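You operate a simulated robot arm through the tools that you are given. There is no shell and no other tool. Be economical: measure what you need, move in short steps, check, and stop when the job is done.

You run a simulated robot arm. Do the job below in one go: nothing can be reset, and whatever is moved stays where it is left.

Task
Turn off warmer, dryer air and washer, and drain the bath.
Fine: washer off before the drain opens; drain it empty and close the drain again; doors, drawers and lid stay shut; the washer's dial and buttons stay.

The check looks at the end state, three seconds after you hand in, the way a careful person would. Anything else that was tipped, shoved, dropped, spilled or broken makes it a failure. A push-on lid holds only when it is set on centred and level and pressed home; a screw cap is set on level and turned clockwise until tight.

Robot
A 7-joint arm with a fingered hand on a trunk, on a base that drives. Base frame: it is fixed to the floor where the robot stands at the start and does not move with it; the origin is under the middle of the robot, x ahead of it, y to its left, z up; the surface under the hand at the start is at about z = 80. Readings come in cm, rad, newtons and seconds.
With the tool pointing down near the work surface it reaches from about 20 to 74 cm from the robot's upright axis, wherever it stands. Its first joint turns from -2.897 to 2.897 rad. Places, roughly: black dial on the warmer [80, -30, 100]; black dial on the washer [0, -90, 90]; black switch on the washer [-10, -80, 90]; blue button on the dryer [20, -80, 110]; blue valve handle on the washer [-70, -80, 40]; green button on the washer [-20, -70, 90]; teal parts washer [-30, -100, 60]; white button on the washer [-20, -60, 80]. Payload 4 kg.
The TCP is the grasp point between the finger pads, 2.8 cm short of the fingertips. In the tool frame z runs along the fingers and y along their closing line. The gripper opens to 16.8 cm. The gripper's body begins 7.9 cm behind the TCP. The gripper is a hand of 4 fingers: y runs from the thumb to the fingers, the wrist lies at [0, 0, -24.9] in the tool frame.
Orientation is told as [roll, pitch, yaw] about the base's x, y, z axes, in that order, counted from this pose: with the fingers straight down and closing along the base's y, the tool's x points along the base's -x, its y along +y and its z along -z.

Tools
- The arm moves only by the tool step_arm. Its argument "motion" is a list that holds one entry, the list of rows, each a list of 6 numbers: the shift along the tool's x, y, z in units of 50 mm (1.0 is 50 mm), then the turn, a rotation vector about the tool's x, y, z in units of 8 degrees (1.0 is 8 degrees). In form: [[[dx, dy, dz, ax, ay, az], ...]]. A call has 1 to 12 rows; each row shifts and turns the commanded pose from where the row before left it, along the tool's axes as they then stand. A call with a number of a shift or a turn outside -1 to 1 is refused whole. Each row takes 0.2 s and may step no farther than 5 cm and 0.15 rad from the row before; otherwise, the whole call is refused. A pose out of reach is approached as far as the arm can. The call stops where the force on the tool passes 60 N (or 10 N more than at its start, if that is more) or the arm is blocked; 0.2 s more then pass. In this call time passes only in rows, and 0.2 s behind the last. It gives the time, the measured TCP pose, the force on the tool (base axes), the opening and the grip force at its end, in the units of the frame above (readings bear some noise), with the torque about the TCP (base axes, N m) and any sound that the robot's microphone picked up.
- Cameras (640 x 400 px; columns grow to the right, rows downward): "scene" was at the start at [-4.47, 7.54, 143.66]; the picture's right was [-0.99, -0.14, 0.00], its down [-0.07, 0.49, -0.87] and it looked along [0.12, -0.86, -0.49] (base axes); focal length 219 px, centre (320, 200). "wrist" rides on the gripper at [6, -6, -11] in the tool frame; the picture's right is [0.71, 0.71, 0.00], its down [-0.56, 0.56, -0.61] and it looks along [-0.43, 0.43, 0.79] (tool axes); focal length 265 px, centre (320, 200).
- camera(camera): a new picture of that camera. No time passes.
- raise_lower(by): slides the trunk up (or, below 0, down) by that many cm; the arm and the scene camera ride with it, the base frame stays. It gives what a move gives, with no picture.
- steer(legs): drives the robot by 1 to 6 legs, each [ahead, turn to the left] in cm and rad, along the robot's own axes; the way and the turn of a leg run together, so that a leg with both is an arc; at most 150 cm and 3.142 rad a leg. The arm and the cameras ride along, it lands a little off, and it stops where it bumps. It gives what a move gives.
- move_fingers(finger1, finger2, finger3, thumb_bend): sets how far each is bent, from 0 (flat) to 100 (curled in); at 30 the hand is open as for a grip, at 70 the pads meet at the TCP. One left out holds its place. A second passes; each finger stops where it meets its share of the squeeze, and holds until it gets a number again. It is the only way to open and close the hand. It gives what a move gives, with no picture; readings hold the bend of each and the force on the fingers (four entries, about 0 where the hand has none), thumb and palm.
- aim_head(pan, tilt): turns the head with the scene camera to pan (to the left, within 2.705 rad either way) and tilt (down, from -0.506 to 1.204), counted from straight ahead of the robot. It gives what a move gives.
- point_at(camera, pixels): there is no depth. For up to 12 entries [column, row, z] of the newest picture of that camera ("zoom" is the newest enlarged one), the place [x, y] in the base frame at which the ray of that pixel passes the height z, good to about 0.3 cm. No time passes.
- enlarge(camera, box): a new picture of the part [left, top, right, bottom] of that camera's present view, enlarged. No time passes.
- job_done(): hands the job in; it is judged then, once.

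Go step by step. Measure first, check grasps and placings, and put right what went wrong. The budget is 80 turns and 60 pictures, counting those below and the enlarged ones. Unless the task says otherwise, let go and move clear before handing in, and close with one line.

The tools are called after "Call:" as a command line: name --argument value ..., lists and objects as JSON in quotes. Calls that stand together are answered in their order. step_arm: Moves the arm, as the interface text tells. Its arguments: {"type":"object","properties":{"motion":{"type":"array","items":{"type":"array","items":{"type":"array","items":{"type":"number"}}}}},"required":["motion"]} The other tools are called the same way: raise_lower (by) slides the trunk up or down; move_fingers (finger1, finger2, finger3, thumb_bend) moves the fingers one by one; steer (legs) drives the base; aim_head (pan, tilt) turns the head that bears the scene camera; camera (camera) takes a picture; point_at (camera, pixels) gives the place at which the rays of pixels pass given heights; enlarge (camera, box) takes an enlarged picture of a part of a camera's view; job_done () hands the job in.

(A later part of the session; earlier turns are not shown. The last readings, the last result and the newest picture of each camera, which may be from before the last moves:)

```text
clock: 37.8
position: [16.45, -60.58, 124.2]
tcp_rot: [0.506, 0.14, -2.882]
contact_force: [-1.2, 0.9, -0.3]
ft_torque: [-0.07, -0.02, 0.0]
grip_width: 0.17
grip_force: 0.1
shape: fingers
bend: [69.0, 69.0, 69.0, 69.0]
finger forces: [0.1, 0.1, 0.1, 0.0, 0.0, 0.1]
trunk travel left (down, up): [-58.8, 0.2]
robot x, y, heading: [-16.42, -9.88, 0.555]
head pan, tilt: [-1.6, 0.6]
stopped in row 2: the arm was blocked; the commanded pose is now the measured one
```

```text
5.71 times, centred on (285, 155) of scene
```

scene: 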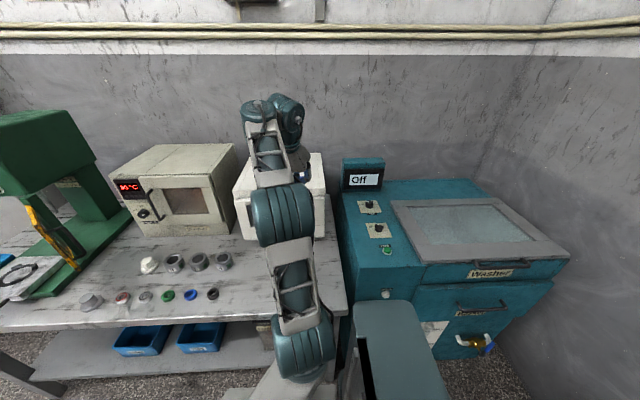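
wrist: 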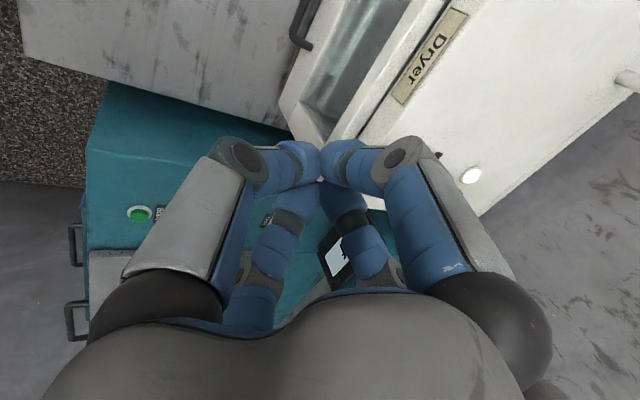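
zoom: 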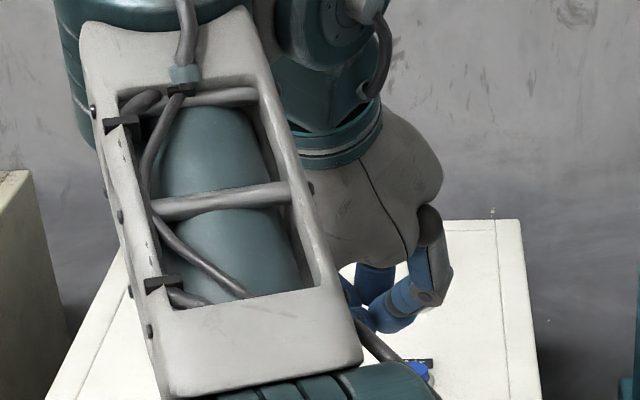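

The arm is near its extension limit at that height. I'll go lower first while still in front of the dryer, where the reach is longer, and then forward.

Call:
step_arm --motion '[[[-0.12, -0.43, 0.78, 0, 0, 0], [-0.12, -0.43, 0.78, 0, 0, 0], [0.2, 0.7, 0.42, 0, 0, 0], [0.2, 0.7, 0.42, 0, 0, 0]]]'

Call:
camera --camera "wrist"

Call:
enlarge --camera "scene" --box '[230, 120, 340, 190]'

```text
clock: 38.3
position: [22.4, -62.09, 121.12]
tcp_rot: [0.517, 0.146, -2.868]
contact_force: [-0.8, 0.9, -0.2]
ft_torque: [-0.05, -0.02, 0.0]
grip_width: 0.15
grip_force: 0.1
shape: fingers
bend: [69.0, 69.0, 69.0, 69.0]
finger forces: [0.0, 0.0, 0.1, 0.0, 0.1, 0.0]
trunk travel left (down, up): [-58.8, 0.2]
robot x, y, heading: [-16.49, -10.07, 0.56]
head pan, tilt: [-1.6, 0.6]
stopped in row 2: the arm was blocked; the commanded pose is now the measured one
```

```text
24 pictures are left
```

wrist: 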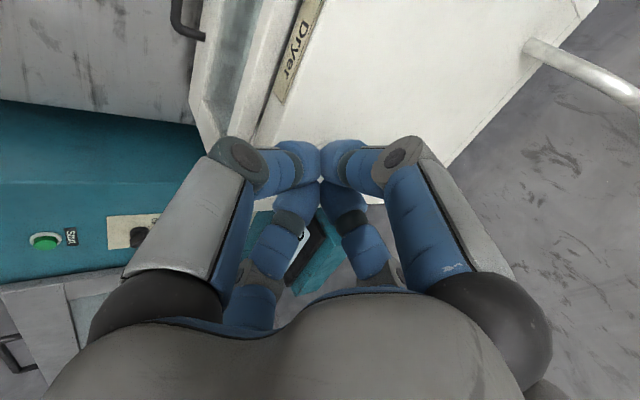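

```text
5.71 times, centred on (285, 155) of scene
```

zoom: 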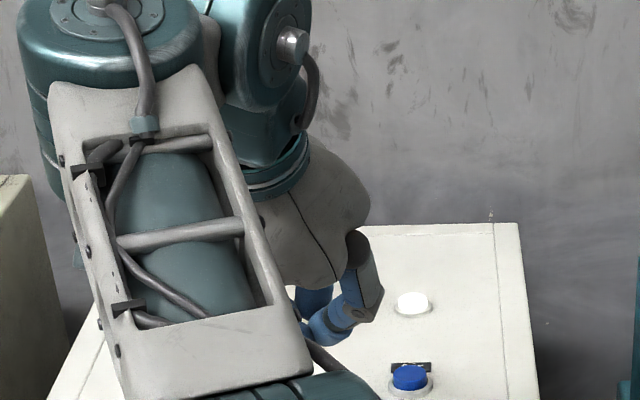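

The arm stalled at full stretch (the wrist is too high for that radius), with nothing touched. I'll back off in small slow steps, outward and down, to a comfortable pose.

Call:
step_arm --motion '[[[-0.107, -0.383, 0.157, 0, 0, 0], [-0.107, -0.383, 0.157, 0, 0, 0], [-0.107, -0.383, 0.157, 0, 0, 0], [-0.107, -0.383, 0.157, 0, 0, 0], [-0.107, -0.383, 0.157, 0, 0, 0], [-0.107, -0.383, 0.157, 0, 0, 0]]]'

```text
clock: 38.8
position: [24.77, -62.05, 118.41]
tcp_rot: [0.512, 0.143, -2.883]
contact_force: [0.1, -0.1, -0.5]
ft_torque: [0.0, -0.02, 0.01]
grip_width: 0.17
grip_force: 0.2
shape: fingers
bend: [69.0, 69.0, 69.0, 69.0]
finger forces: [0.1, 0.1, 0.1, 0.0, 0.0, 0.0]
trunk travel left (down, up): [-58.8, 0.2]
robot x, y, heading: [-16.48, -10.19, 0.559]
head pan, tilt: [-1.6, 0.6]
stopped in row 2: the arm was blocked; the commanded pose is now the measured one
```

The hand keeps drifting along +x instead of following, so something on the arm is jammed. I'll look at the whole arm.

Call:
aim_head --pan -1.4 --tilt 0.75

Call:
camera --camera "scene"

```text
clock: 39.5
position: [25.22, -61.67, 118.17]
tcp_rot: [0.51, 0.143, -2.874]
contact_force: [-0.8, 0.1, -0.4]
ft_torque: [-0.01, 0.03, 0.01]
grip_width: 0.16
grip_force: 0.1
shape: fingers
bend: [69.0, 69.0, 69.0, 69.0]
finger forces: [0.0, 0.1, 0.0, 0.0, 0.1, 0.0]
trunk travel left (down, up): [-58.8, 0.2]
robot x, y, heading: [-16.7, -9.93, 0.554]
head pan, tilt: [-1.4, 0.75]
```

```text
22 pictures are left
```

scene: 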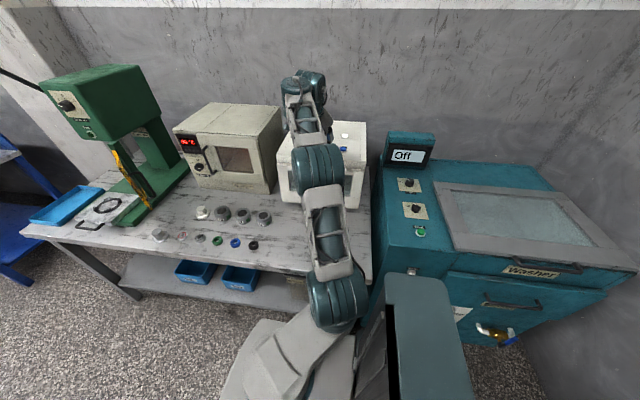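

Call:
step_arm --motion '[[[-0.087, -0.245, -0.15, 0, 0, 0], [-0.087, -0.245, -0.15, 0, 0, 0], [-0.087, -0.245, -0.15, 0, 0, 0], [-0.087, -0.245, -0.15, 0, 0, 0]]]'

```text
clock: 40.5
position: [21.73, -56.51, 117.96]
tcp_rot: [0.513, 0.142, -2.876]
contact_force: [-0.3, 0.3, -0.8]
ft_torque: [0.01, 0.01, -0.03]
grip_width: 0.13
grip_force: 0.1
shape: fingers
bend: [69.0, 69.0, 69.0, 69.0]
finger forces: [0.1, 0.1, 0.1, 0.0, 0.1, 0.0]
trunk travel left (down, up): [-58.8, 0.2]
robot x, y, heading: [-16.61, -10.25, 0.553]
head pan, tilt: [-1.4, 0.75]
```

That tracked exactly. I'll go down 5 cm and then tilt another 15°, in small steps.

Call:
step_arm --motion '[[[-0.047, -0.16, 0.287, 0, 0, 0], [-0.047, -0.16, 0.287, 0, 0, 0], [-0.047, -0.16, 0.287, 0, 0, 0], [0, 0, 0, -0.445, 0.151, 0.012], [0, 0, 0, -0.445, 0.151, 0.012], [0, 0, 0, -0.445, 0.151, 0.012], [0, 0, 0, -0.445, 0.151, 0.012]]]'

```text
clock: 42.1
position: [21.61, -56.57, 113.19]
tcp_rot: [0.768, 0.214, -2.831]
contact_force: [0.0, -1.0, -0.4]
ft_torque: [0.0, 0.0, -0.04]
grip_width: 0.17
grip_force: 0.1
shape: fingers
bend: [69.0, 69.0, 69.0, 69.0]
finger forces: [0.1, 0.0, 0.0, 0.0, 0.0, 0.1]
trunk travel left (down, up): [-58.8, 0.2]
robot x, y, heading: [-16.76, -10.16, 0.557]
head pan, tilt: [-1.4, 0.75]
```

Good, the tilt is 45° and tracking is clean. I'll advance toward the button in 2.5 cm steps and check before the end.

Call:
step_arm --motion '[[[-0.094, 0.371, 0.32, 0, 0, 0], [-0.094, 0.371, 0.32, 0, 0, 0], [-0.094, 0.371, 0.32, 0, 0, 0], [-0.094, 0.371, 0.32, 0, 0, 0], [-0.094, 0.371, 0.32, 0, 0, 0]]]'

Call:
enlarge --camera "scene" --box '[270, 90, 400, 170]'

Call:
camera --camera "wrist"

```text
clock: 43.3
position: [23.14, -68.97, 113.19]
tcp_rot: [0.765, 0.212, -2.829]
contact_force: [-0.4, 0.4, -0.2]
ft_torque: [0.02, 0.04, -0.01]
grip_width: 0.15
grip_force: 0.0
shape: fingers
bend: [69.0, 69.0, 69.0, 69.0]
finger forces: [0.1, 0.0, 0.0, 0.0, 0.0, 0.0]
trunk travel left (down, up): [-58.8, 0.2]
robot x, y, heading: [-16.58, -10.2, 0.558]
head pan, tilt: [-1.4, 0.75]
```

```text
4.92 times, centred on (335, 130) of scene
```

zoom: 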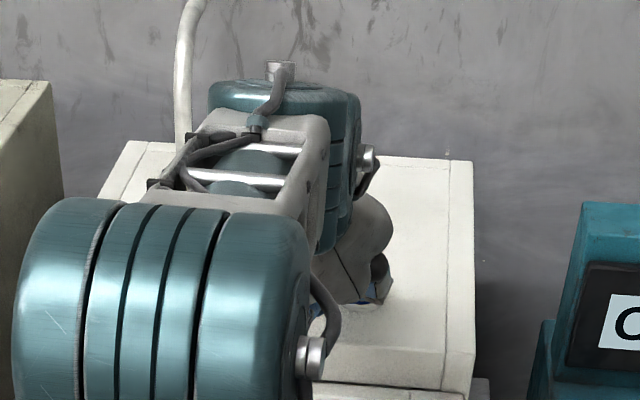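

```text
20 pictures are left
```

wrist: 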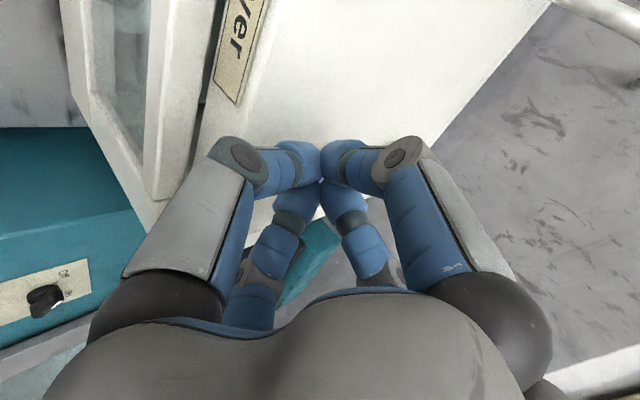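

The button is now hidden behind the hand, but the last full scene picture shows it at about (345,149). I'll refine its place from that picture.

Call:
point_at --camera "scene" --pixels '[[345, 149.5, 107], [345, 149.5, 108], [345, 149.5, 109], [347, 136, 108]]'

```text
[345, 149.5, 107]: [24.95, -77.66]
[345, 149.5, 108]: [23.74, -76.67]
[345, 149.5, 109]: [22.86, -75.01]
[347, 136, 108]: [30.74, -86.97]
```

The refined target is about (24.2,-76,108.3). I'll move over it and lower in 5 mm steps while watching the force.

Call:
step_arm --motion '[[[-0.098, 0.28, 0.24, 0, 0, 0], [-0.098, 0.28, 0.24, 0, 0, 0], [-0.098, 0.28, 0.24, 0, 0, 0]]]'

Call:
step_arm --motion '[[[-0.021, -0.068, 0.07, 0, 0, 0], [-0.021, -0.068, 0.07, 0, 0, 0], [-0.021, -0.068, 0.07, 0, 0, 0]]]'

Call:
enlarge --camera "scene" --box '[290, 110, 390, 172]'

```text
clock: 44.1
position: [23.38, -74.87, 113.27]
tcp_rot: [0.768, 0.212, -2.83]
contact_force: [-0.1, 0.5, 0.0]
ft_torque: [0.0, 0.0, -0.04]
grip_width: 0.13
grip_force: 0.0
shape: fingers
bend: [69.0, 69.0, 69.0, 69.0]
finger forces: [0.0, 0.1, 0.1, 0.0, 0.0, 0.0]
trunk travel left (down, up): [-58.8, 0.2]
robot x, y, heading: [-16.59, -10.24, 0.558]
head pan, tilt: [-1.4, 0.75]
```

```text
clock: 44.9
position: [23.26, -74.71, 111.88]
tcp_rot: [0.77, 0.213, -2.831]
contact_force: [-1.5, 0.0, 3.5]
ft_torque: [-0.02, 0.02, 0.02]
grip_width: 0.1
grip_force: 4.0
shape: fingers
bend: [69.0, 69.0, 69.0, 70.0]
finger forces: [0.1, 0.1, 0.1, 0.1, 8.3, 0.0]
trunk travel left (down, up): [-58.8, 0.2]
robot x, y, heading: [-16.5, -10.44, 0.561]
head pan, tilt: [-1.4, 0.75]
heard: click
```

```text
6.40 times, centred on (340, 141) of scene
```

zoom: 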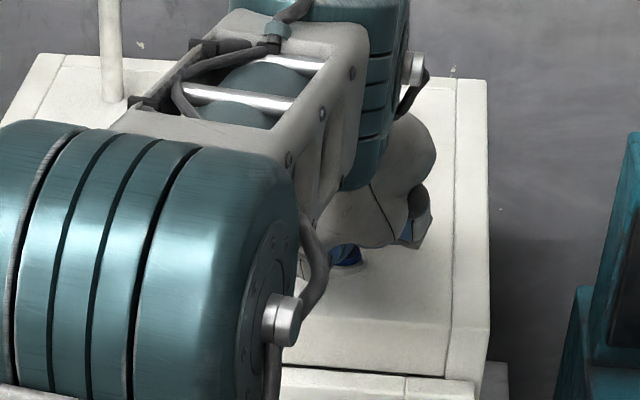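

A click was heard with a light 8 N touch on the button, so it is pressed. I'll lift straight off and retract, then check the dryer.

Call:
step_arm --motion '[[[0.064, 0.204, -0.211, 0, 0, 0], [0.064, 0.204, -0.211, 0, 0, 0], [-0.157, -0.44, -0.474, 0, 0, 0], [-0.157, -0.44, -0.474, 0, 0, 0], [-0.157, -0.44, -0.474, 0, 0, 0], [-0.157, -0.44, -0.474, 0, 0, 0], [-0.157, -0.44, -0.474, 0, 0, 0], [-0.157, -0.44, -0.474, 0, 0, 0]]]'

Call:
camera --camera "scene"

Call:
enlarge --camera "scene" --box '[270, 100, 390, 200]'

```text
clock: 46.7
position: [12.85, -57.73, 115.01]
tcp_rot: [0.769, 0.212, -2.831]
contact_force: [-0.1, 0.0, 0.0]
ft_torque: [0.01, 0.0, -0.04]
grip_width: 0.15
grip_force: 0.1
shape: fingers
bend: [69.0, 69.0, 69.0, 69.0]
finger forces: [0.0, 0.1, 0.0, 0.0, 0.1, 0.0]
trunk travel left (down, up): [-58.8, 0.2]
robot x, y, heading: [-16.53, -10.32, 0.554]
head pan, tilt: [-1.4, 0.75]
```

```text
18 pictures are left
```

scene: 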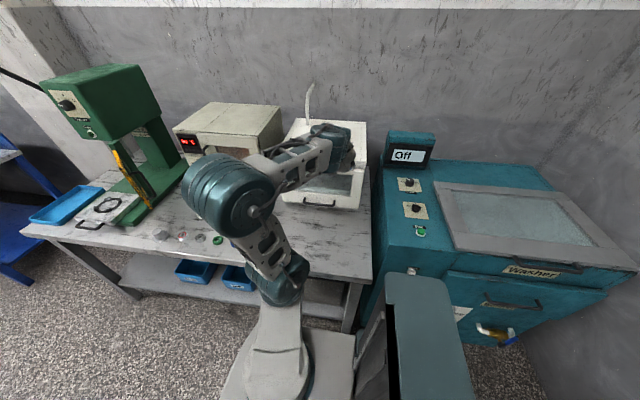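

```text
4.00 times, centred on (330, 150) of scene
```

zoom: 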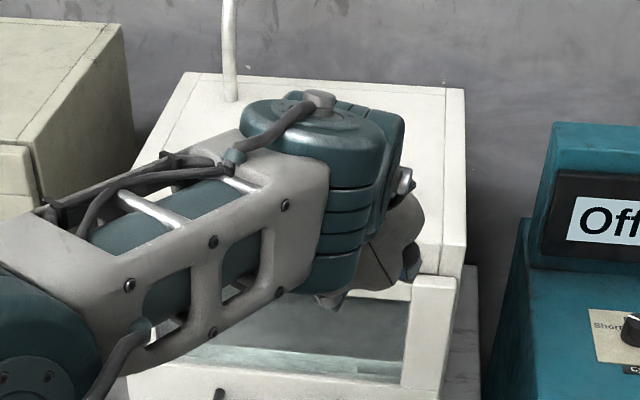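

The hand is clear, and I'll confirm the button state later when it's unobstructed. Next is the warmer dial at about u=51, n=-73, z≈94; I'll retract further and drive 58 cm along the bench.

Call:
step_arm --motion '[[[-0.14, -0.395, -0.425, 0, 0, 0], [-0.14, -0.395, -0.425, 0, 0, 0], [-0.14, -0.395, -0.425, 0, 0, 0], [-0.14, -0.395, -0.425, 0, 0, 0]]]'

Call:
steer --legs '[[58, 0]]'

Call:
camera --camera "scene"

```text
clock: 47.7
position: [6.47, -47.45, 114.99]
tcp_rot: [0.766, 0.213, -2.831]
contact_force: [0.4, 0.2, 0.2]
ft_torque: [0.0, 0.0, -0.03]
grip_width: 0.15
grip_force: 0.0
shape: fingers
bend: [69.0, 69.0, 69.0, 69.0]
finger forces: [0.0, 0.0, 0.1, 0.0, 0.0, 0.0]
trunk travel left (down, up): [-58.8, 0.2]
robot x, y, heading: [-16.91, -10.03, 0.55]
head pan, tilt: [-1.4, 0.75]
```

```text
clock: 51.1
position: [56.11, -16.7, 114.97]
tcp_rot: [0.767, 0.213, -2.833]
contact_force: [-0.3, 0.0, 0.5]
ft_torque: [0.0, 0.01, -0.02]
grip_width: 0.15
grip_force: 0.0
shape: fingers
bend: [69.0, 69.0, 69.0, 69.0]
finger forces: [0.1, 0.1, 0.1, 0.0, 0.0, 0.0]
trunk travel left (down, up): [-58.8, 0.2]
robot x, y, heading: [33.0, 20.74, 0.561]
head pan, tilt: [-1.4, 0.75]
```

```text
16 pictures are left
```

scene: 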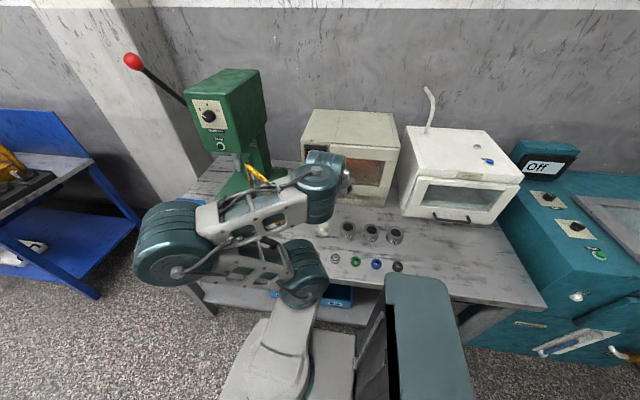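

The dryer is now unobstructed, so I'll zoom on its buttons while tilting the hand level to point at the warmer front.

Call:
enlarge --camera "scene" --box '[440, 125, 540, 188]'

Call:
step_arm --motion '[[[0, 0, 0, -0.76, 0.253, 0.016], [0, 0, 0, -0.76, 0.253, 0.016], [0, 0, 0, -0.76, 0.253, 0.016], [0, 0, 0, -0.76, 0.253, 0.016], [0, 0, 0, -0.76, 0.253, 0.016], [0, 0, 0, -0.76, 0.253, 0.016], [0, 0, 0, -0.76, 0.253, 0.016]]]'

```text
6.35 times, centred on (490, 156) of scene
```

zoom: 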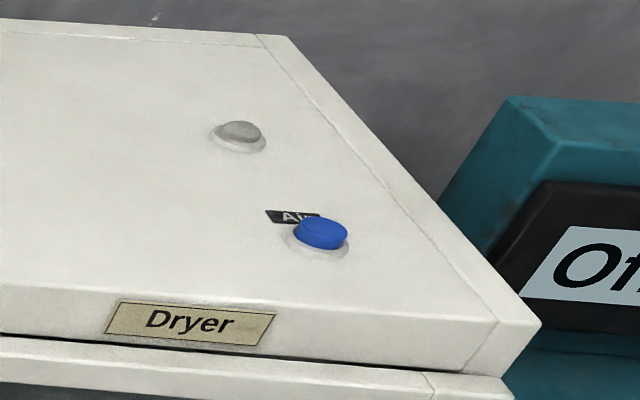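

```text
clock: 52.7
position: [56.72, -17.57, 114.56]
tcp_rot: [1.498, 0.323, -2.622]
contact_force: [0.3, 0.3, 0.1]
ft_torque: [-0.01, 0.03, 0.03]
grip_width: 0.12
grip_force: 0.0
shape: fingers
bend: [69.0, 69.0, 69.0, 69.0]
finger forces: [0.1, 0.0, 0.1, 0.0, 0.1, 0.0]
out of reach, approached as far as the arm can: row 1, 2
trunk travel left (down, up): [-58.8, 0.2]
robot x, y, heading: [32.62, 20.55, 0.552]
head pan, tilt: [-1.4, 0.75]
```

The dryer's lamp went from bright white to gray, so the air is off. Now I'll roll the hand +90° for twist headroom and move it in front of the dial.

Call:
step_arm --motion '[[[0, 0, 0, 0, 0, 0.94], [0, 0, 0, 0, 0, 0.94], [0, 0, 0, 0, 0, 0.94], [0, 0, 0, 0, 0, 0.94], [0, 0, 0, 0, 0, 0.94], [0, 0, 0, 0, 0, 0.94], [0, 0, 0, 0, 0, 0.94], [0, 0, 0, 0, 0, 0.94], [0, 0, 0, 0, 0, 0.94], [0, 0, 0, 0, 0, 0.94], [0, 0, 0, 0, 0, 0.94], [0, 0, 0, 0, 0, 0.94]]]'

Call:
step_arm --motion '[[[-0.66, -0.223, 0.47, 0, 0, 0], [-0.66, -0.223, 0.47, 0, 0, 0], [-0.66, -0.223, 0.47, 0, 0, 0], [-0.66, -0.223, 0.47, 0, 0, 0], [-0.66, -0.223, 0.47, 0, 0, 0], [-0.66, -0.223, 0.47, 0, 0, 0]]]'

Call:
camera --camera "wrist"

```text
clock: 55.3
position: [56.81, -17.46, 114.53]
tcp_rot: [-1.356, 1.229, 0.749]
contact_force: [-0.1, -0.2, -0.1]
ft_torque: [0.01, 0.01, -0.01]
grip_width: 0.16
grip_force: 0.1
shape: fingers
bend: [69.0, 69.0, 69.0, 69.0]
finger forces: [0.1, 0.1, 0.1, 0.0, 0.1, 0.0]
trunk travel left (down, up): [-58.8, 0.2]
robot x, y, heading: [32.9, 20.98, 0.554]
head pan, tilt: [-1.4, 0.75]
```

```text
clock: 56.7
position: [74.57, -21.69, 96.83]
tcp_rot: [-1.354, 1.235, 0.752]
contact_force: [0.5, -1.0, 0.5]
ft_torque: [0.0, -0.01, 0.03]
grip_width: 0.17
grip_force: 0.1
shape: fingers
bend: [69.0, 69.0, 69.0, 69.0]
finger forces: [0.0, 0.0, 0.0, 0.0, 0.1, 0.1]
trunk travel left (down, up): [-58.8, 0.2]
robot x, y, heading: [33.61, 20.57, 0.555]
head pan, tilt: [-1.4, 0.75]
```

```text
14 pictures are left
```

wrist: 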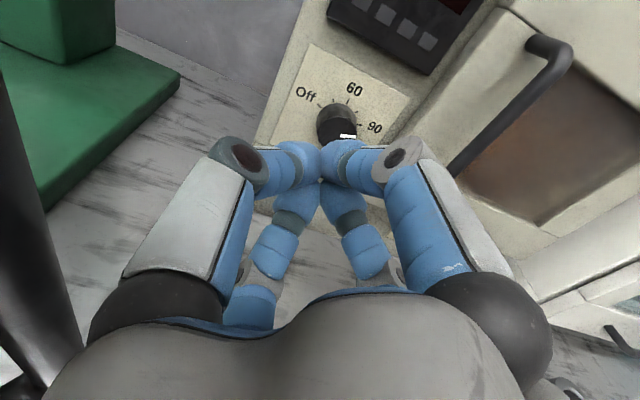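

The dial is clearly visible at (337,122), pointing at 90. I'll measure it from this view.

Call:
point_at --camera "wrist" --pixels '[[337, 122, 96], [337, 122, 95], [337, 122, 94], [337, 122, 93], [290, 178, 90]]'

Call:
enlarge --camera "wrist" --box '[260, 60, 420, 160]'

```text
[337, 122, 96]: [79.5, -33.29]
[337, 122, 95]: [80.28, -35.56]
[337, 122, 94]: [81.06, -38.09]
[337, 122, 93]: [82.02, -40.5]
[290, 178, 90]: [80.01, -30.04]
```

```text
4.00 times, centred on (340, 110) of wrist
```

zoom: 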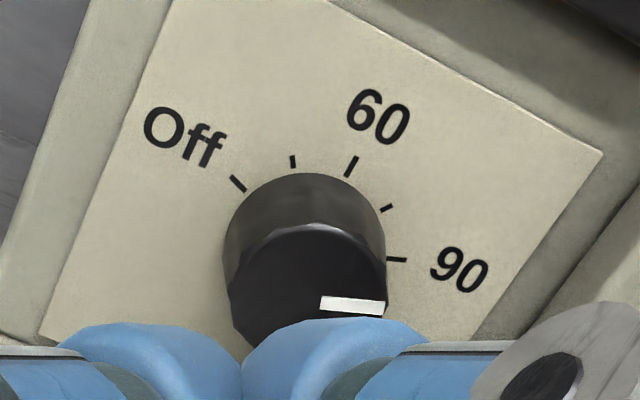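

The dial axis is at u≈49.7, z≈95.2, with its face at n≈-69.7 and about 4.2 cm across. I'll open the fingers, level the tool, align and advance around the dial.

Call:
move_fingers --finger1 46 --finger2 46 --finger3 46 --thumb_bend 46

Call:
step_arm --motion '[[[0, 0, 0, 0.16, 0.474, 0], [-0.156, 0.538, 0, 0, 0, 0], [0, 0, 0.5, 0, 0, 0], [0, 0, 0.5, 0, 0, 0]]]'

Call:
camera --camera "wrist"

```text
clock: 57.7
position: [74.48, -21.68, 96.97]
tcp_rot: [-1.353, 1.234, 0.751]
contact_force: [-0.3, 0.4, 0.0]
ft_torque: [0.0, 0.0, 0.0]
grip_width: 6.9
grip_force: 0.1
shape: fingers
bend: [46.0, 46.0, 46.0, 46.0]
finger forces: [0.0, 0.1, 0.0, 0.0, 0.0, 0.0]
trunk travel left (down, up): [-58.8, 0.2]
robot x, y, heading: [32.97, 20.7, 0.554]
head pan, tilt: [-1.4, 0.75]
```

```text
clock: 58.7
position: [75.11, -27.31, 95.33]
tcp_rot: [-1.566, 1.241, 0.552]
contact_force: [0.2, -0.7, -0.2]
ft_torque: [0.01, -0.01, 0.0]
grip_width: 6.88
grip_force: 0.0
shape: fingers
bend: [46.0, 46.0, 46.0, 46.0]
finger forces: [0.0, 0.1, 0.1, 0.0, 0.1, 0.0]
trunk travel left (down, up): [-58.8, 0.2]
robot x, y, heading: [33.02, 20.94, 0.558]
head pan, tilt: [-1.4, 0.75]
```

```text
12 pictures are left
```

wrist: 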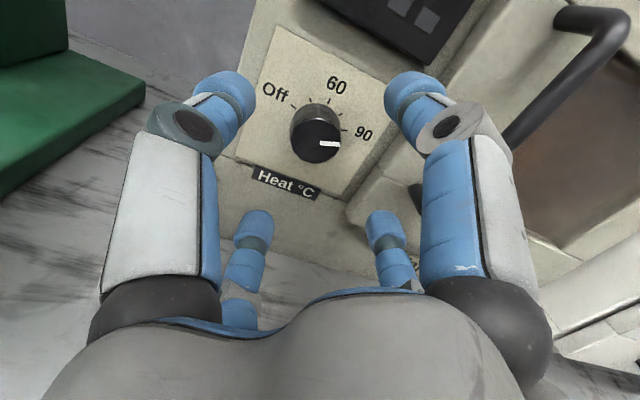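

Alignment is within 2 mm: the dial face centre is at (318,140), expected (320,142). I'll advance 5.5 cm and close all four fingers.

Call:
step_arm --motion '[[[0, 0, 0.37, 0, 0, 0], [0, 0, 0.37, 0, 0, 0], [0, 0, 0.37, 0, 0, 0]]]'

Call:
move_fingers --finger1 66 --finger2 66 --finger3 66 --thumb_bend 66

```text
clock: 59.4
position: [76.6, -30.23, 95.37]
tcp_rot: [-1.552, 1.234, 0.551]
contact_force: [-29.3, 48.0, 15.7]
ft_torque: [0.28, 1.2, -3.36]
grip_width: 6.91
grip_force: 27.5
shape: fingers
bend: [46.0, 42.0, 46.0, 46.0]
finger forces: [0.0, 55.6, 0.0, 0.0, 0.0, 0.1]
trunk travel left (down, up): [-58.8, 0.2]
robot x, y, heading: [33.19, 20.62, 0.56]
head pan, tilt: [-1.4, 0.75]
stopped in row 3: the force on the tool passed its limit at 76 N (the readings are from after the stop); the commanded pose is now the measured one
```

```text
clock: 60.4
position: [76.88, -30.3, 95.27]
tcp_rot: [-1.559, 1.236, 0.55]
contact_force: [-32.4, 49.7, 14.7]
ft_torque: [0.21, 1.37, -3.53]
grip_width: 2.23
grip_force: 37.0
shape: fingers
bend: [63.0, 40.0, 63.0, 60.0]
finger forces: [4.4, 56.4, 4.4, 0.1, 9.3, 0.0]
trunk travel left (down, up): [-58.8, 0.2]
robot x, y, heading: [33.02, 20.83, 0.557]
head pan, tilt: [-1.4, 0.75]
```

Finger 2 landed on the protruding door frame to the right of the dial. I'll back off, narrow the fingers to 52 so they fit beside the door, and check.

Call:
step_arm --motion '[[[0, 0, -0.2, 0, 0, 0], [0, 0, -0.3, 0, 0, 0], [0, 0, -0.3, 0, 0, 0]]]'

Call:
move_fingers --finger1 52 --finger2 53 --finger3 52 --thumb_bend 52

Call:
camera --camera "wrist"

```text
clock: 61.2
position: [75.26, -27.15, 94.87]
tcp_rot: [-1.532, 1.235, 0.58]
contact_force: [0.2, -0.5, 0.3]
ft_torque: [-0.01, 0.0, -0.01]
grip_width: 1.01
grip_force: 0.0
shape: fingers
bend: [66.0, 48.0, 66.0, 66.0]
finger forces: [0.0, 0.1, 0.0, 0.0, 0.0, 0.0]
trunk travel left (down, up): [-58.8, 0.2]
robot x, y, heading: [33.06, 20.79, 0.556]
head pan, tilt: [-1.4, 0.75]
```

```text
clock: 62.2
position: [75.13, -27.25, 94.92]
tcp_rot: [-1.535, 1.235, 0.579]
contact_force: [-0.9, 0.1, 0.1]
ft_torque: [-0.04, -0.01, 0.01]
grip_width: 5.07
grip_force: 0.1
shape: fingers
bend: [52.0, 53.0, 52.0, 52.0]
finger forces: [0.0, 0.0, 0.0, 0.0, 0.0, 0.0]
trunk travel left (down, up): [-58.8, 0.2]
robot x, y, heading: [33.18, 20.88, 0.555]
head pan, tilt: [-1.4, 0.75]
```

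```text
11 pictures are left
```

wrist: 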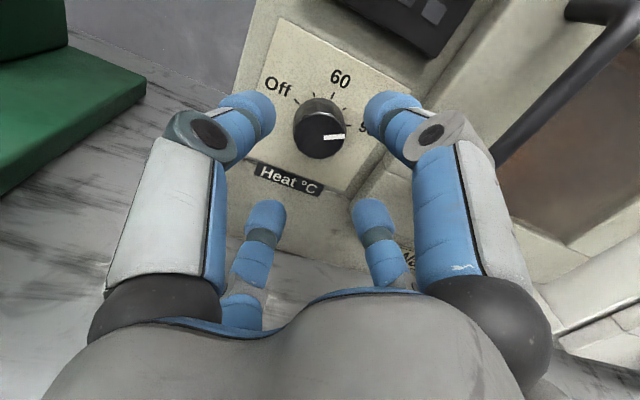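

The dial looks undisturbed and the fingers are narrower. I'll advance again in small steps.

Call:
step_arm --motion '[[[0, 0, 0.4, 0, 0, 0], [0, 0, 0.3, 0, 0, 0], [0, 0, 0.2, 0, 0, 0], [0, 0, 0.12, 0, 0, 0]]]'

```text
clock: 63.2
position: [77.83, -31.34, 94.87]
tcp_rot: [-1.53, 1.233, 0.581]
contact_force: [-13.1, 20.7, -0.5]
ft_torque: [-0.36, -0.15, 1.15]
grip_width: 4.96
grip_force: 12.7
shape: fingers
bend: [52.0, 53.0, 52.0, 52.0]
finger forces: [0.0, 0.0, 0.0, 0.1, 25.1, 0.1]
trunk travel left (down, up): [-58.8, 0.2]
robot x, y, heading: [33.17, 20.65, 0.558]
head pan, tilt: [-1.4, 0.75]
```

The thumb meets the dial's rim on its free left side. I'll back off slightly, open the thumb and the up/down fingers a bit more (keeping finger 2 narrow), and advance again.

Call:
step_arm --motion '[[[0, 0, -0.4, 0, 0, 0]]]'

Call:
move_fingers --finger1 47 --finger2 52 --finger3 47 --thumb_bend 46

Call:
step_arm --motion '[[[0, 0, 0.2, 0, 0, 0], [0, 0, 0.2, 0, 0, 0], [0, 0, 0.1, 0, 0, 0]]]'

Call:
camera --camera "wrist"

```text
clock: 63.6
position: [76.66, -29.82, 95.03]
tcp_rot: [-1.537, 1.237, 0.572]
contact_force: [-0.1, -0.3, 0.4]
ft_torque: [0.01, -0.01, 0.01]
grip_width: 5.06
grip_force: 0.0
shape: fingers
bend: [52.0, 53.0, 52.0, 52.0]
finger forces: [0.1, 0.1, 0.0, 0.0, 0.0, 0.1]
trunk travel left (down, up): [-58.8, 0.2]
robot x, y, heading: [33.07, 20.57, 0.552]
head pan, tilt: [-1.4, 0.75]
```

```text
clock: 64.6
position: [76.79, -29.81, 94.86]
tcp_rot: [-1.534, 1.235, 0.577]
contact_force: [-0.7, -0.4, 0.0]
ft_torque: [-0.02, 0.0, -0.02]
grip_width: 6.78
grip_force: 0.1
shape: fingers
bend: [47.0, 52.0, 47.0, 46.0]
finger forces: [0.0, 0.1, 0.1, 0.0, 0.0, 0.0]
trunk travel left (down, up): [-58.8, 0.2]
robot x, y, heading: [32.85, 20.72, 0.556]
head pan, tilt: [-1.4, 0.75]
```

```text
clock: 65.5
position: [77.81, -31.35, 94.85]
tcp_rot: [-1.518, 1.226, 0.592]
contact_force: [-31.4, 37.0, 8.1]
ft_torque: [-0.84, -1.24, 2.65]
grip_width: 6.76
grip_force: 24.3
shape: fingers
bend: [47.0, 52.0, 47.0, 45.0]
finger forces: [0.0, 0.0, 0.0, 0.0, 48.4, 0.0]
trunk travel left (down, up): [-58.8, 0.2]
robot x, y, heading: [32.88, 20.69, 0.56]
head pan, tilt: [-1.4, 0.75]
stopped in row 3: the force on the tool passed its limit at 67 N (the readings are from after the stop); the commanded pose is now the measured one
```

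```text
10 pictures are left
```

wrist: 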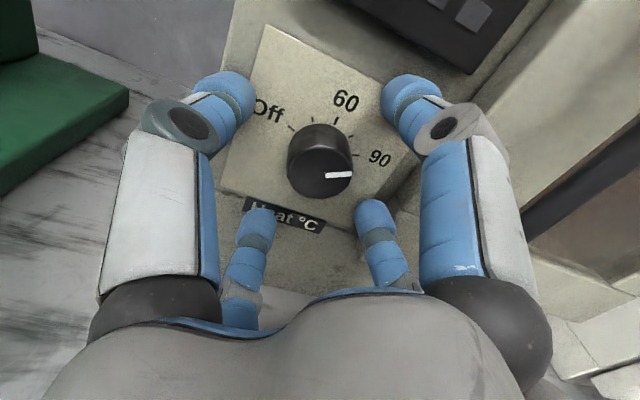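

The thumb tip is resting on the panel beside the dial, so the depth is right and the dial is centred among the fingers. I'll back off 4 mm and close all four on the dial.

Call:
step_arm --motion '[[[0, 0, -0.09, 0, 0, 0]]]'

Call:
move_fingers --finger1 67 --finger2 67 --finger3 67 --thumb_bend 67

```text
clock: 65.9
position: [77.91, -31.25, 94.6]
tcp_rot: [-1.512, 1.234, 0.599]
contact_force: [-9.9, 11.7, 3.6]
ft_torque: [-0.31, -0.61, 0.82]
grip_width: 6.78
grip_force: 7.7
shape: fingers
bend: [47.0, 52.0, 47.0, 46.0]
finger forces: [0.0, 0.1, 0.0, 0.1, 15.7, 0.0]
trunk travel left (down, up): [-58.8, 0.2]
robot x, y, heading: [32.7, 20.66, 0.558]
head pan, tilt: [-1.4, 0.75]
```

```text
clock: 66.9
position: [78.08, -31.25, 94.47]
tcp_rot: [-1.512, 1.232, 0.606]
contact_force: [5.5, 5.9, 7.2]
ft_torque: [-0.25, -0.1, 0.22]
grip_width: 2.81
grip_force: 11.6
shape: fingers
bend: [58.0, 64.0, 66.0, 62.0]
finger forces: [8.7, 3.8, 0.6, 0.1, 9.9, 0.0]
trunk travel left (down, up): [-58.8, 0.2]
robot x, y, heading: [32.89, 21.0, 0.562]
head pan, tilt: [-1.4, 0.75]
```

The dial is gripped on all sides. I'll twist counterclockwise by 90°.

Call:
step_arm --motion '[[[0, 0, 0, 0, 0, -0.9], [0, 0, 0, 0, 0, -0.9], [0, 0, 0, 0, 0, -0.9], [0, 0, 0, 0, 0, -0.9], [0, 0, 0, 0, 0, -0.9], [0, 0, 0, 0, 0, -0.9], [0, 0, 0, 0, 0, -0.9], [0, 0, 0, 0, 0, -0.9], [0, 0, 0, 0, 0, -0.9], [0, 0, 0, 0, 0, -0.9]]]'

Call:
camera --camera "wrist"

```text
clock: 69.1
position: [77.75, -31.32, 94.55]
tcp_rot: [1.544, 0.654, -2.613]
contact_force: [-9.0, 3.9, 9.4]
ft_torque: [-0.32, -0.29, -0.23]
grip_width: 2.35
grip_force: 11.4
shape: fingers
bend: [58.0, 60.0, 66.0, 65.0]
finger forces: [6.3, 11.6, 1.2, 0.1, 2.3, 0.1]
trunk travel left (down, up): [-58.8, 0.2]
robot x, y, heading: [32.7, 20.78, 0.558]
head pan, tilt: [-1.4, 0.75]
```

```text
9 pictures are left
```

wrist: 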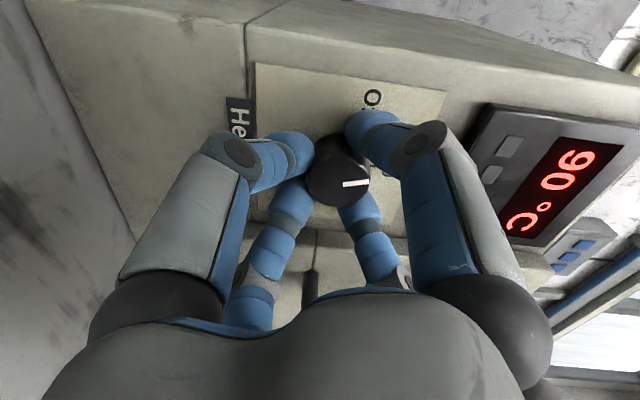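

The pointer turned with the hand and now points straight up (about 60). I'll continue another ~58° to Off.

Call:
step_arm --motion '[[[0, 0, 0, 0, 0, -0.9], [0, 0, 0, 0, 0, -0.9], [0, 0, 0, 0, 0, -0.9], [0, 0, 0, 0, 0, -0.9], [0, 0, 0, 0, 0, -0.9], [0, 0, 0, 0, 0, -0.9], [0, 0, 0, 0, 0, -0.9], [0, 0, 0, 0, 0, -0.9]]]'

Call:
enlarge --camera "wrist" --box '[230, 60, 450, 240]'

```text
clock: 70.9
position: [77.73, -31.29, 94.6]
tcp_rot: [1.548, -0.353, -2.592]
contact_force: [-11.4, -0.5, 6.9]
ft_torque: [-0.06, -0.65, -0.2]
grip_width: 1.4
grip_force: 13.1
shape: fingers
bend: [63.0, 58.0, 63.0, 67.0]
finger forces: [2.8, 15.4, 7.7, 0.1, 0.7, 0.0]
trunk travel left (down, up): [-58.8, 0.2]
robot x, y, heading: [32.82, 20.89, 0.553]
head pan, tilt: [-1.4, 0.75]
```

```text
2.22 times, centred on (340, 150) of wrist
```

zoom: 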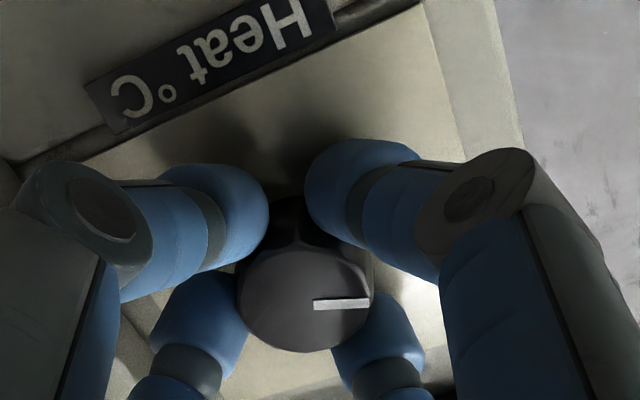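

The pointer is now near Off and the scene looks darker. I'll nudge 12° more toward the stop, then release and back off to look.

Call:
step_arm --motion '[[[0, 0, 0, 0, 0, -0.8], [0, 0, 0, 0, 0, -0.8]]]'

Call:
move_fingers --finger1 52 --finger2 52 --finger3 52 --thumb_bend 52

Call:
step_arm --motion '[[[0, 0, -0.5, 0, 0, 0], [0, 0, -0.8, 0, 0, 0], [0, 0, -0.9, 0, 0, 0], [0, 0, -0.9, 0, 0, 0], [0, 0, -0.9, 0, 0, 0]]]'

Call:
camera --camera "wrist"

```text
clock: 71.5
position: [77.79, -31.34, 94.5]
tcp_rot: [1.545, -0.577, -2.584]
contact_force: [-11.8, 0.1, 5.1]
ft_torque: [-0.07, -0.54, -0.16]
grip_width: 1.2
grip_force: 12.2
shape: fingers
bend: [64.0, 58.0, 62.0, 67.0]
finger forces: [1.9, 12.5, 8.8, 0.1, 1.2, 0.0]
trunk travel left (down, up): [-58.8, 0.2]
robot x, y, heading: [32.85, 20.64, 0.562]
head pan, tilt: [-1.4, 0.75]
```

```text
clock: 72.5
position: [77.83, -31.2, 94.62]
tcp_rot: [1.545, -0.575, -2.585]
contact_force: [-6.1, 13.4, -1.7]
ft_torque: [-0.42, -0.12, 0.55]
grip_width: 5.11
grip_force: 7.5
shape: fingers
bend: [52.0, 53.0, 52.0, 52.0]
finger forces: [1.2, 13.9, 0.0, 0.1, 0.0, 0.1]
trunk travel left (down, up): [-58.8, 0.2]
robot x, y, heading: [32.86, 20.51, 0.558]
head pan, tilt: [-1.4, 0.75]
```

```text
clock: 73.7
position: [69.43, -16.41, 95.21]
tcp_rot: [1.54, -0.574, -2.584]
contact_force: [0.3, 0.5, 0.3]
ft_torque: [0.04, 0.02, 0.01]
grip_width: 5.07
grip_force: 0.2
shape: fingers
bend: [52.0, 52.0, 52.0, 52.0]
finger forces: [0.0, 0.0, 0.0, 0.0, 0.0, 0.0]
out of reach, approached as far as the arm can: row 5
trunk travel left (down, up): [-58.8, 0.2]
robot x, y, heading: [32.89, 20.36, 0.563]
head pan, tilt: [-1.4, 0.75]
```

```text
7 pictures are left
```

wrist: 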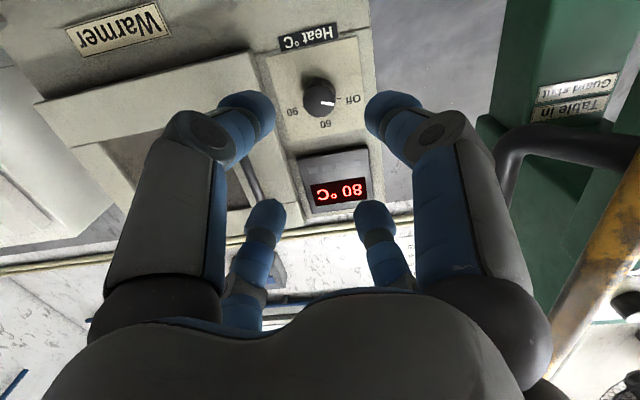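

The warmer's dial is at Off, its lamp is dark and the display has dropped to 80 °C. Next is the drain; I'll raise the hand, fold it downward and bring it in before driving away from the bench.

Call:
step_arm --motion '[[[-0.51, 0.79, 0, 0, 0, 0], [-0.51, 0.79, 0, 0, 0, 0], [0, 0, 0, 0.79, 0.51, 0], [0, 0, 0, 0.79, 0.51, 0], [0, 0, 0, 0.79, 0.51, 0], [0, 0, 0, 0.79, 0.51, 0], [0, 0, 0, 0.79, 0.51, 0], [0, 0, 0, 0.79, 0.51, 0], [0, 0, 0, 0.79, 0.51, 0], [0, 0, 0, 0.79, 0.51, 0]]]'

Call:
step_arm --motion '[[[0.313, -0.485, -0.333, 0, 0, 0], [0.313, -0.485, -0.333, 0, 0, 0], [0.313, -0.485, -0.333, 0, 0, 0], [0.313, -0.485, -0.333, 0, 0, 0]]]'

```text
clock: 75.9
position: [69.52, -16.6, 104.59]
tcp_rot: [0.426, -0.264, -2.082]
contact_force: [0.7, 0.0, -0.6]
ft_torque: [0.02, 0.01, 0.03]
grip_width: 5.1
grip_force: 0.1
shape: fingers
bend: [52.0, 52.0, 52.0, 52.0]
finger forces: [0.0, 0.1, 0.1, 0.0, 0.0, 0.0]
trunk travel left (down, up): [-58.8, 0.2]
robot x, y, heading: [32.8, 20.61, 0.558]
head pan, tilt: [-1.4, 0.75]
```

```text
clock: 76.9
position: [62.57, -5.04, 104.88]
tcp_rot: [0.428, -0.264, -2.081]
contact_force: [-0.4, -0.3, 0.5]
ft_torque: [0.03, 0.0, 0.0]
grip_width: 5.08
grip_force: 0.0
shape: fingers
bend: [52.0, 52.0, 52.0, 52.0]
finger forces: [0.0, 0.0, 0.0, 0.1, 0.1, 0.0]
trunk travel left (down, up): [-58.8, 0.2]
robot x, y, heading: [32.95, 20.57, 0.558]
head pan, tilt: [-1.4, 0.75]
```

The hand is tucked at n≈-37. I'll drive a left arc away from the bench and turn to face back toward the washer side.

Call:
steer --legs '[[40, 0.4], [35, 0.8], [0, 1.94]]'

```text
clock: 86.2
position: [39.19, 107.38, 104.94]
tcp_rot: [0.428, -0.267, 1.063]
contact_force: [0.0, 0.7, 0.3]
ft_torque: [0.01, 0.01, -0.01]
grip_width: 5.12
grip_force: 0.0
shape: fingers
bend: [52.0, 52.0, 52.0, 52.0]
finger forces: [0.1, 0.1, 0.0, 0.0, 0.1, 0.0]
trunk travel left (down, up): [-58.8, 0.2]
robot x, y, heading: [69.16, 81.76, -2.58]
head pan, tilt: [-1.4, 0.75]
```

I'm at u≈102, n≈33, facing the washer side. Now I'll swing the arm around my front to the left side, in two sweeps.

Call:
step_arm --motion '[[[0.903, 0.222, -0.17, -0.227, 0.344, -0.754], [0.903, 0.222, -0.17, -0.227, 0.344, -0.754], [0.903, 0.222, -0.17, -0.227, 0.344, -0.754], [0.903, 0.222, -0.17, -0.227, 0.344, -0.754], [0.903, 0.222, -0.17, -0.227, 0.344, -0.754], [0.903, 0.222, -0.17, -0.227, 0.344, -0.754], [0.903, 0.222, -0.17, -0.227, 0.344, -0.754], [0.903, 0.222, -0.17, -0.227, 0.344, -0.754], [0.903, 0.222, -0.17, -0.227, 0.344, -0.754], [0.903, 0.222, -0.17, -0.227, 0.344, -0.754], [0.903, 0.222, -0.17, -0.227, 0.344, -0.754], [0.903, 0.222, -0.17, -0.227, 0.344, -0.754]]]'

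Call:
step_arm --motion '[[[0.903, 0.222, -0.17, -0.227, 0.344, -0.754], [0.903, 0.222, -0.17, -0.227, 0.344, -0.754], [0.903, 0.222, -0.17, -0.227, 0.344, -0.754], [0.903, 0.222, -0.17, -0.227, 0.344, -0.754], [0.903, 0.222, -0.17, -0.227, 0.344, -0.754], [0.903, 0.222, -0.17, -0.227, 0.344, -0.754], [0.903, 0.222, -0.17, -0.227, 0.344, -0.754], [0.903, 0.222, -0.17, -0.227, 0.344, -0.754], [0.903, 0.222, -0.17, -0.227, 0.344, -0.754], [0.903, 0.222, -0.17, -0.227, 0.344, -0.754], [0.903, 0.222, -0.17, -0.227, 0.344, -0.754]]]'

```text
clock: 88.8
position: [40.05, 55.68, 104.89]
tcp_rot: [0.431, -0.267, 2.503]
contact_force: [-0.3, 0.0, 0.5]
ft_torque: [-0.03, 0.0, 0.01]
grip_width: 5.12
grip_force: 0.0
shape: fingers
bend: [52.0, 52.0, 52.0, 52.0]
finger forces: [0.0, 0.0, 0.0, 0.0, 0.1, 0.0]
trunk travel left (down, up): [-58.8, 0.2]
robot x, y, heading: [69.05, 81.94, -2.578]
head pan, tilt: [-1.4, 0.75]
```

```text
clock: 89.5
position: [41.38, 55.58, 104.81]
tcp_rot: [0.428, -0.264, 2.451]
contact_force: [0.0, -0.9, 0.7]
ft_torque: [-0.01, 0.01, 0.0]
grip_width: 5.1
grip_force: 0.1
shape: fingers
bend: [52.0, 52.0, 52.0, 52.0]
finger forces: [0.1, 0.1, 0.0, 0.0, 0.0, 0.0]
trunk travel left (down, up): [-58.8, 0.2]
robot x, y, heading: [68.85, 81.86, -2.578]
head pan, tilt: [-1.4, 0.75]
stopped in row 3: the arm was blocked; the commanded pose is now the measured one
```

The elbow stops against my own structure when the hand goes left of front, so I'll instead keep the arm forward and aim the whole robot diagonally at the valve. I'll swing back slightly, drive along the aisle and turn toward it.

Call:
step_arm --motion '[[[-0.85, -0.3, 0.2, 0.227, -0.344, 0.754], [-0.85, -0.3, 0.2, 0.227, -0.344, 0.754], [-0.85, -0.3, 0.2, 0.227, -0.344, 0.754], [-0.85, -0.3, 0.2, 0.227, -0.344, 0.754]]]'

Call:
steer --legs '[[150, 0], [10, 0], [0, 0.95]]'

Call:
aim_head --pan 0.0 --tilt 0.85

Call:
camera --camera "scene"

```text
clock: 90.5
position: [32.75, 71.87, 103.26]
tcp_rot: [0.426, -0.264, 1.971]
contact_force: [0.0, -0.2, -0.5]
ft_torque: [-0.05, -0.01, 0.0]
grip_width: 5.12
grip_force: 0.0
shape: fingers
bend: [52.0, 52.0, 52.0, 52.0]
finger forces: [0.0, 0.1, 0.1, 0.0, 0.1, 0.1]
trunk travel left (down, up): [-58.8, 0.2]
robot x, y, heading: [68.89, 81.91, -2.584]
head pan, tilt: [-1.4, 0.75]
```

```text
clock: 101.0
position: [-79.42, -37.88, 103.23]
tcp_rot: [0.425, -0.265, 2.913]
contact_force: [0.0, 0.0, 0.5]
ft_torque: [0.02, 0.0, 0.01]
grip_width: 5.09
grip_force: 0.1
shape: fingers
bend: [52.0, 52.0, 52.0, 52.0]
finger forces: [0.0, 0.0, 0.0, 0.0, 0.0, 0.1]
trunk travel left (down, up): [-58.8, 0.2]
robot x, y, heading: [-66.3, -2.75, -1.642]
head pan, tilt: [-1.4, 0.75]
```

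```text
clock: 102.5
position: [-79.38, -37.91, 103.23]
tcp_rot: [0.425, -0.264, 2.912]
contact_force: [0.0, 0.3, 0.7]
ft_torque: [-0.01, 0.04, 0.01]
grip_width: 5.12
grip_force: 0.0
shape: fingers
bend: [52.0, 52.0, 52.0, 52.0]
finger forces: [0.1, 0.0, 0.0, 0.0, 0.0, 0.1]
trunk travel left (down, up): [-58.8, 0.2]
robot x, y, heading: [-66.11, -2.9, -1.642]
head pan, tilt: [0.0, 0.85]
```

```text
6 pictures are left
```

scene: 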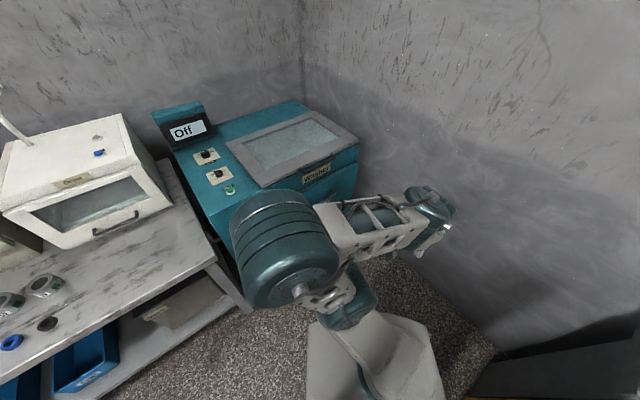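

The elbow hides the valve from the head; combining earlier views puts the handle at about (-69,-86,41). I'll drive 14 cm closer, lower the trunk, and extend the hand level toward it to use the wrist camera.

Call:
steer --legs '[[14, 0]]'

Call:
raise_lower --by -45

Call:
step_arm --motion '[[[0.126, 0.765, 0.311, 0, 0, 0], [0.126, 0.765, 0.311, 0, 0, 0], [0.126, 0.765, 0.311, 0, 0, 0], [0.126, 0.765, 0.311, 0, 0, 0], [0.126, 0.765, 0.311, 0, 0, 0]]]'

Call:
step_arm --motion '[[[0, 0, 0, -0.935, 0.154, 0], [0, 0, 0, -0.935, 0.154, 0], [0, 0, 0, -0.935, 0.154, 0], [0, 0, 0, -0.935, 0.154, 0], [0, 0, 0, -0.935, 0.154, 0], [0, 0, 0, -0.935, 0.154, 0], [0, 0, 0, -0.935, 0.154, 0]]]'

Call:
camera --camera "wrist"

```text
clock: 103.9
position: [-80.4, -51.82, 103.19]
tcp_rot: [0.425, -0.266, 2.912]
contact_force: [0.7, 0.3, -0.6]
ft_torque: [0.02, 0.02, -0.03]
grip_width: 5.11
grip_force: 0.1
shape: fingers
bend: [52.0, 52.0, 52.0, 52.0]
finger forces: [0.1, 0.1, 0.0, 0.0, 0.1, 0.1]
trunk travel left (down, up): [-58.8, 0.2]
robot x, y, heading: [-67.26, -16.67, -1.644]
head pan, tilt: [0.0, 0.85]
```

```text
refused: -45 is not a number from -40 to 40
```

```text
clock: 105.1
position: [-81.83, -72.58, 103.19]
tcp_rot: [0.425, -0.263, 2.912]
contact_force: [0.2, -0.2, -0.8]
ft_torque: [0.0, 0.03, 0.0]
grip_width: 5.13
grip_force: 0.0
shape: fingers
bend: [52.0, 52.0, 52.0, 52.0]
finger forces: [0.0, 0.0, 0.1, 0.0, 0.1, 0.0]
trunk travel left (down, up): [-58.8, 0.2]
robot x, y, heading: [-67.2, -16.5, -1.645]
head pan, tilt: [0.0, 0.85]
```

```text
clock: 106.7
position: [-81.79, -72.63, 103.3]
tcp_rot: [1.316, -0.173, 3.023]
contact_force: [-0.1, -0.4, -0.3]
ft_torque: [0.02, 0.0, 0.01]
grip_width: 5.1
grip_force: 0.0
shape: fingers
bend: [52.0, 52.0, 52.0, 52.0]
finger forces: [0.0, 0.2, 0.0, 0.0, 0.0, 0.1]
trunk travel left (down, up): [-58.8, 0.2]
robot x, y, heading: [-67.34, -16.88, -1.639]
head pan, tilt: [0.0, 0.85]
```

```text
5 pictures are left
```

wrist: 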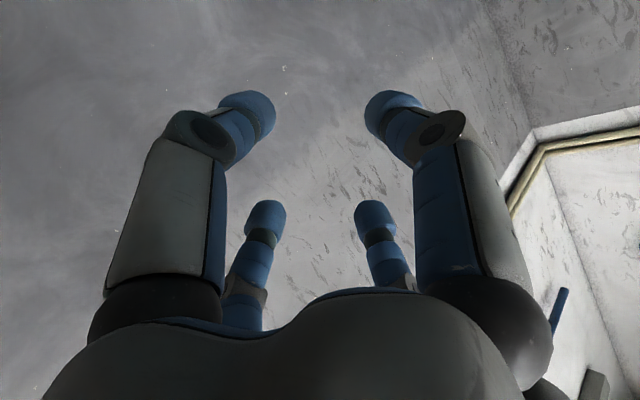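

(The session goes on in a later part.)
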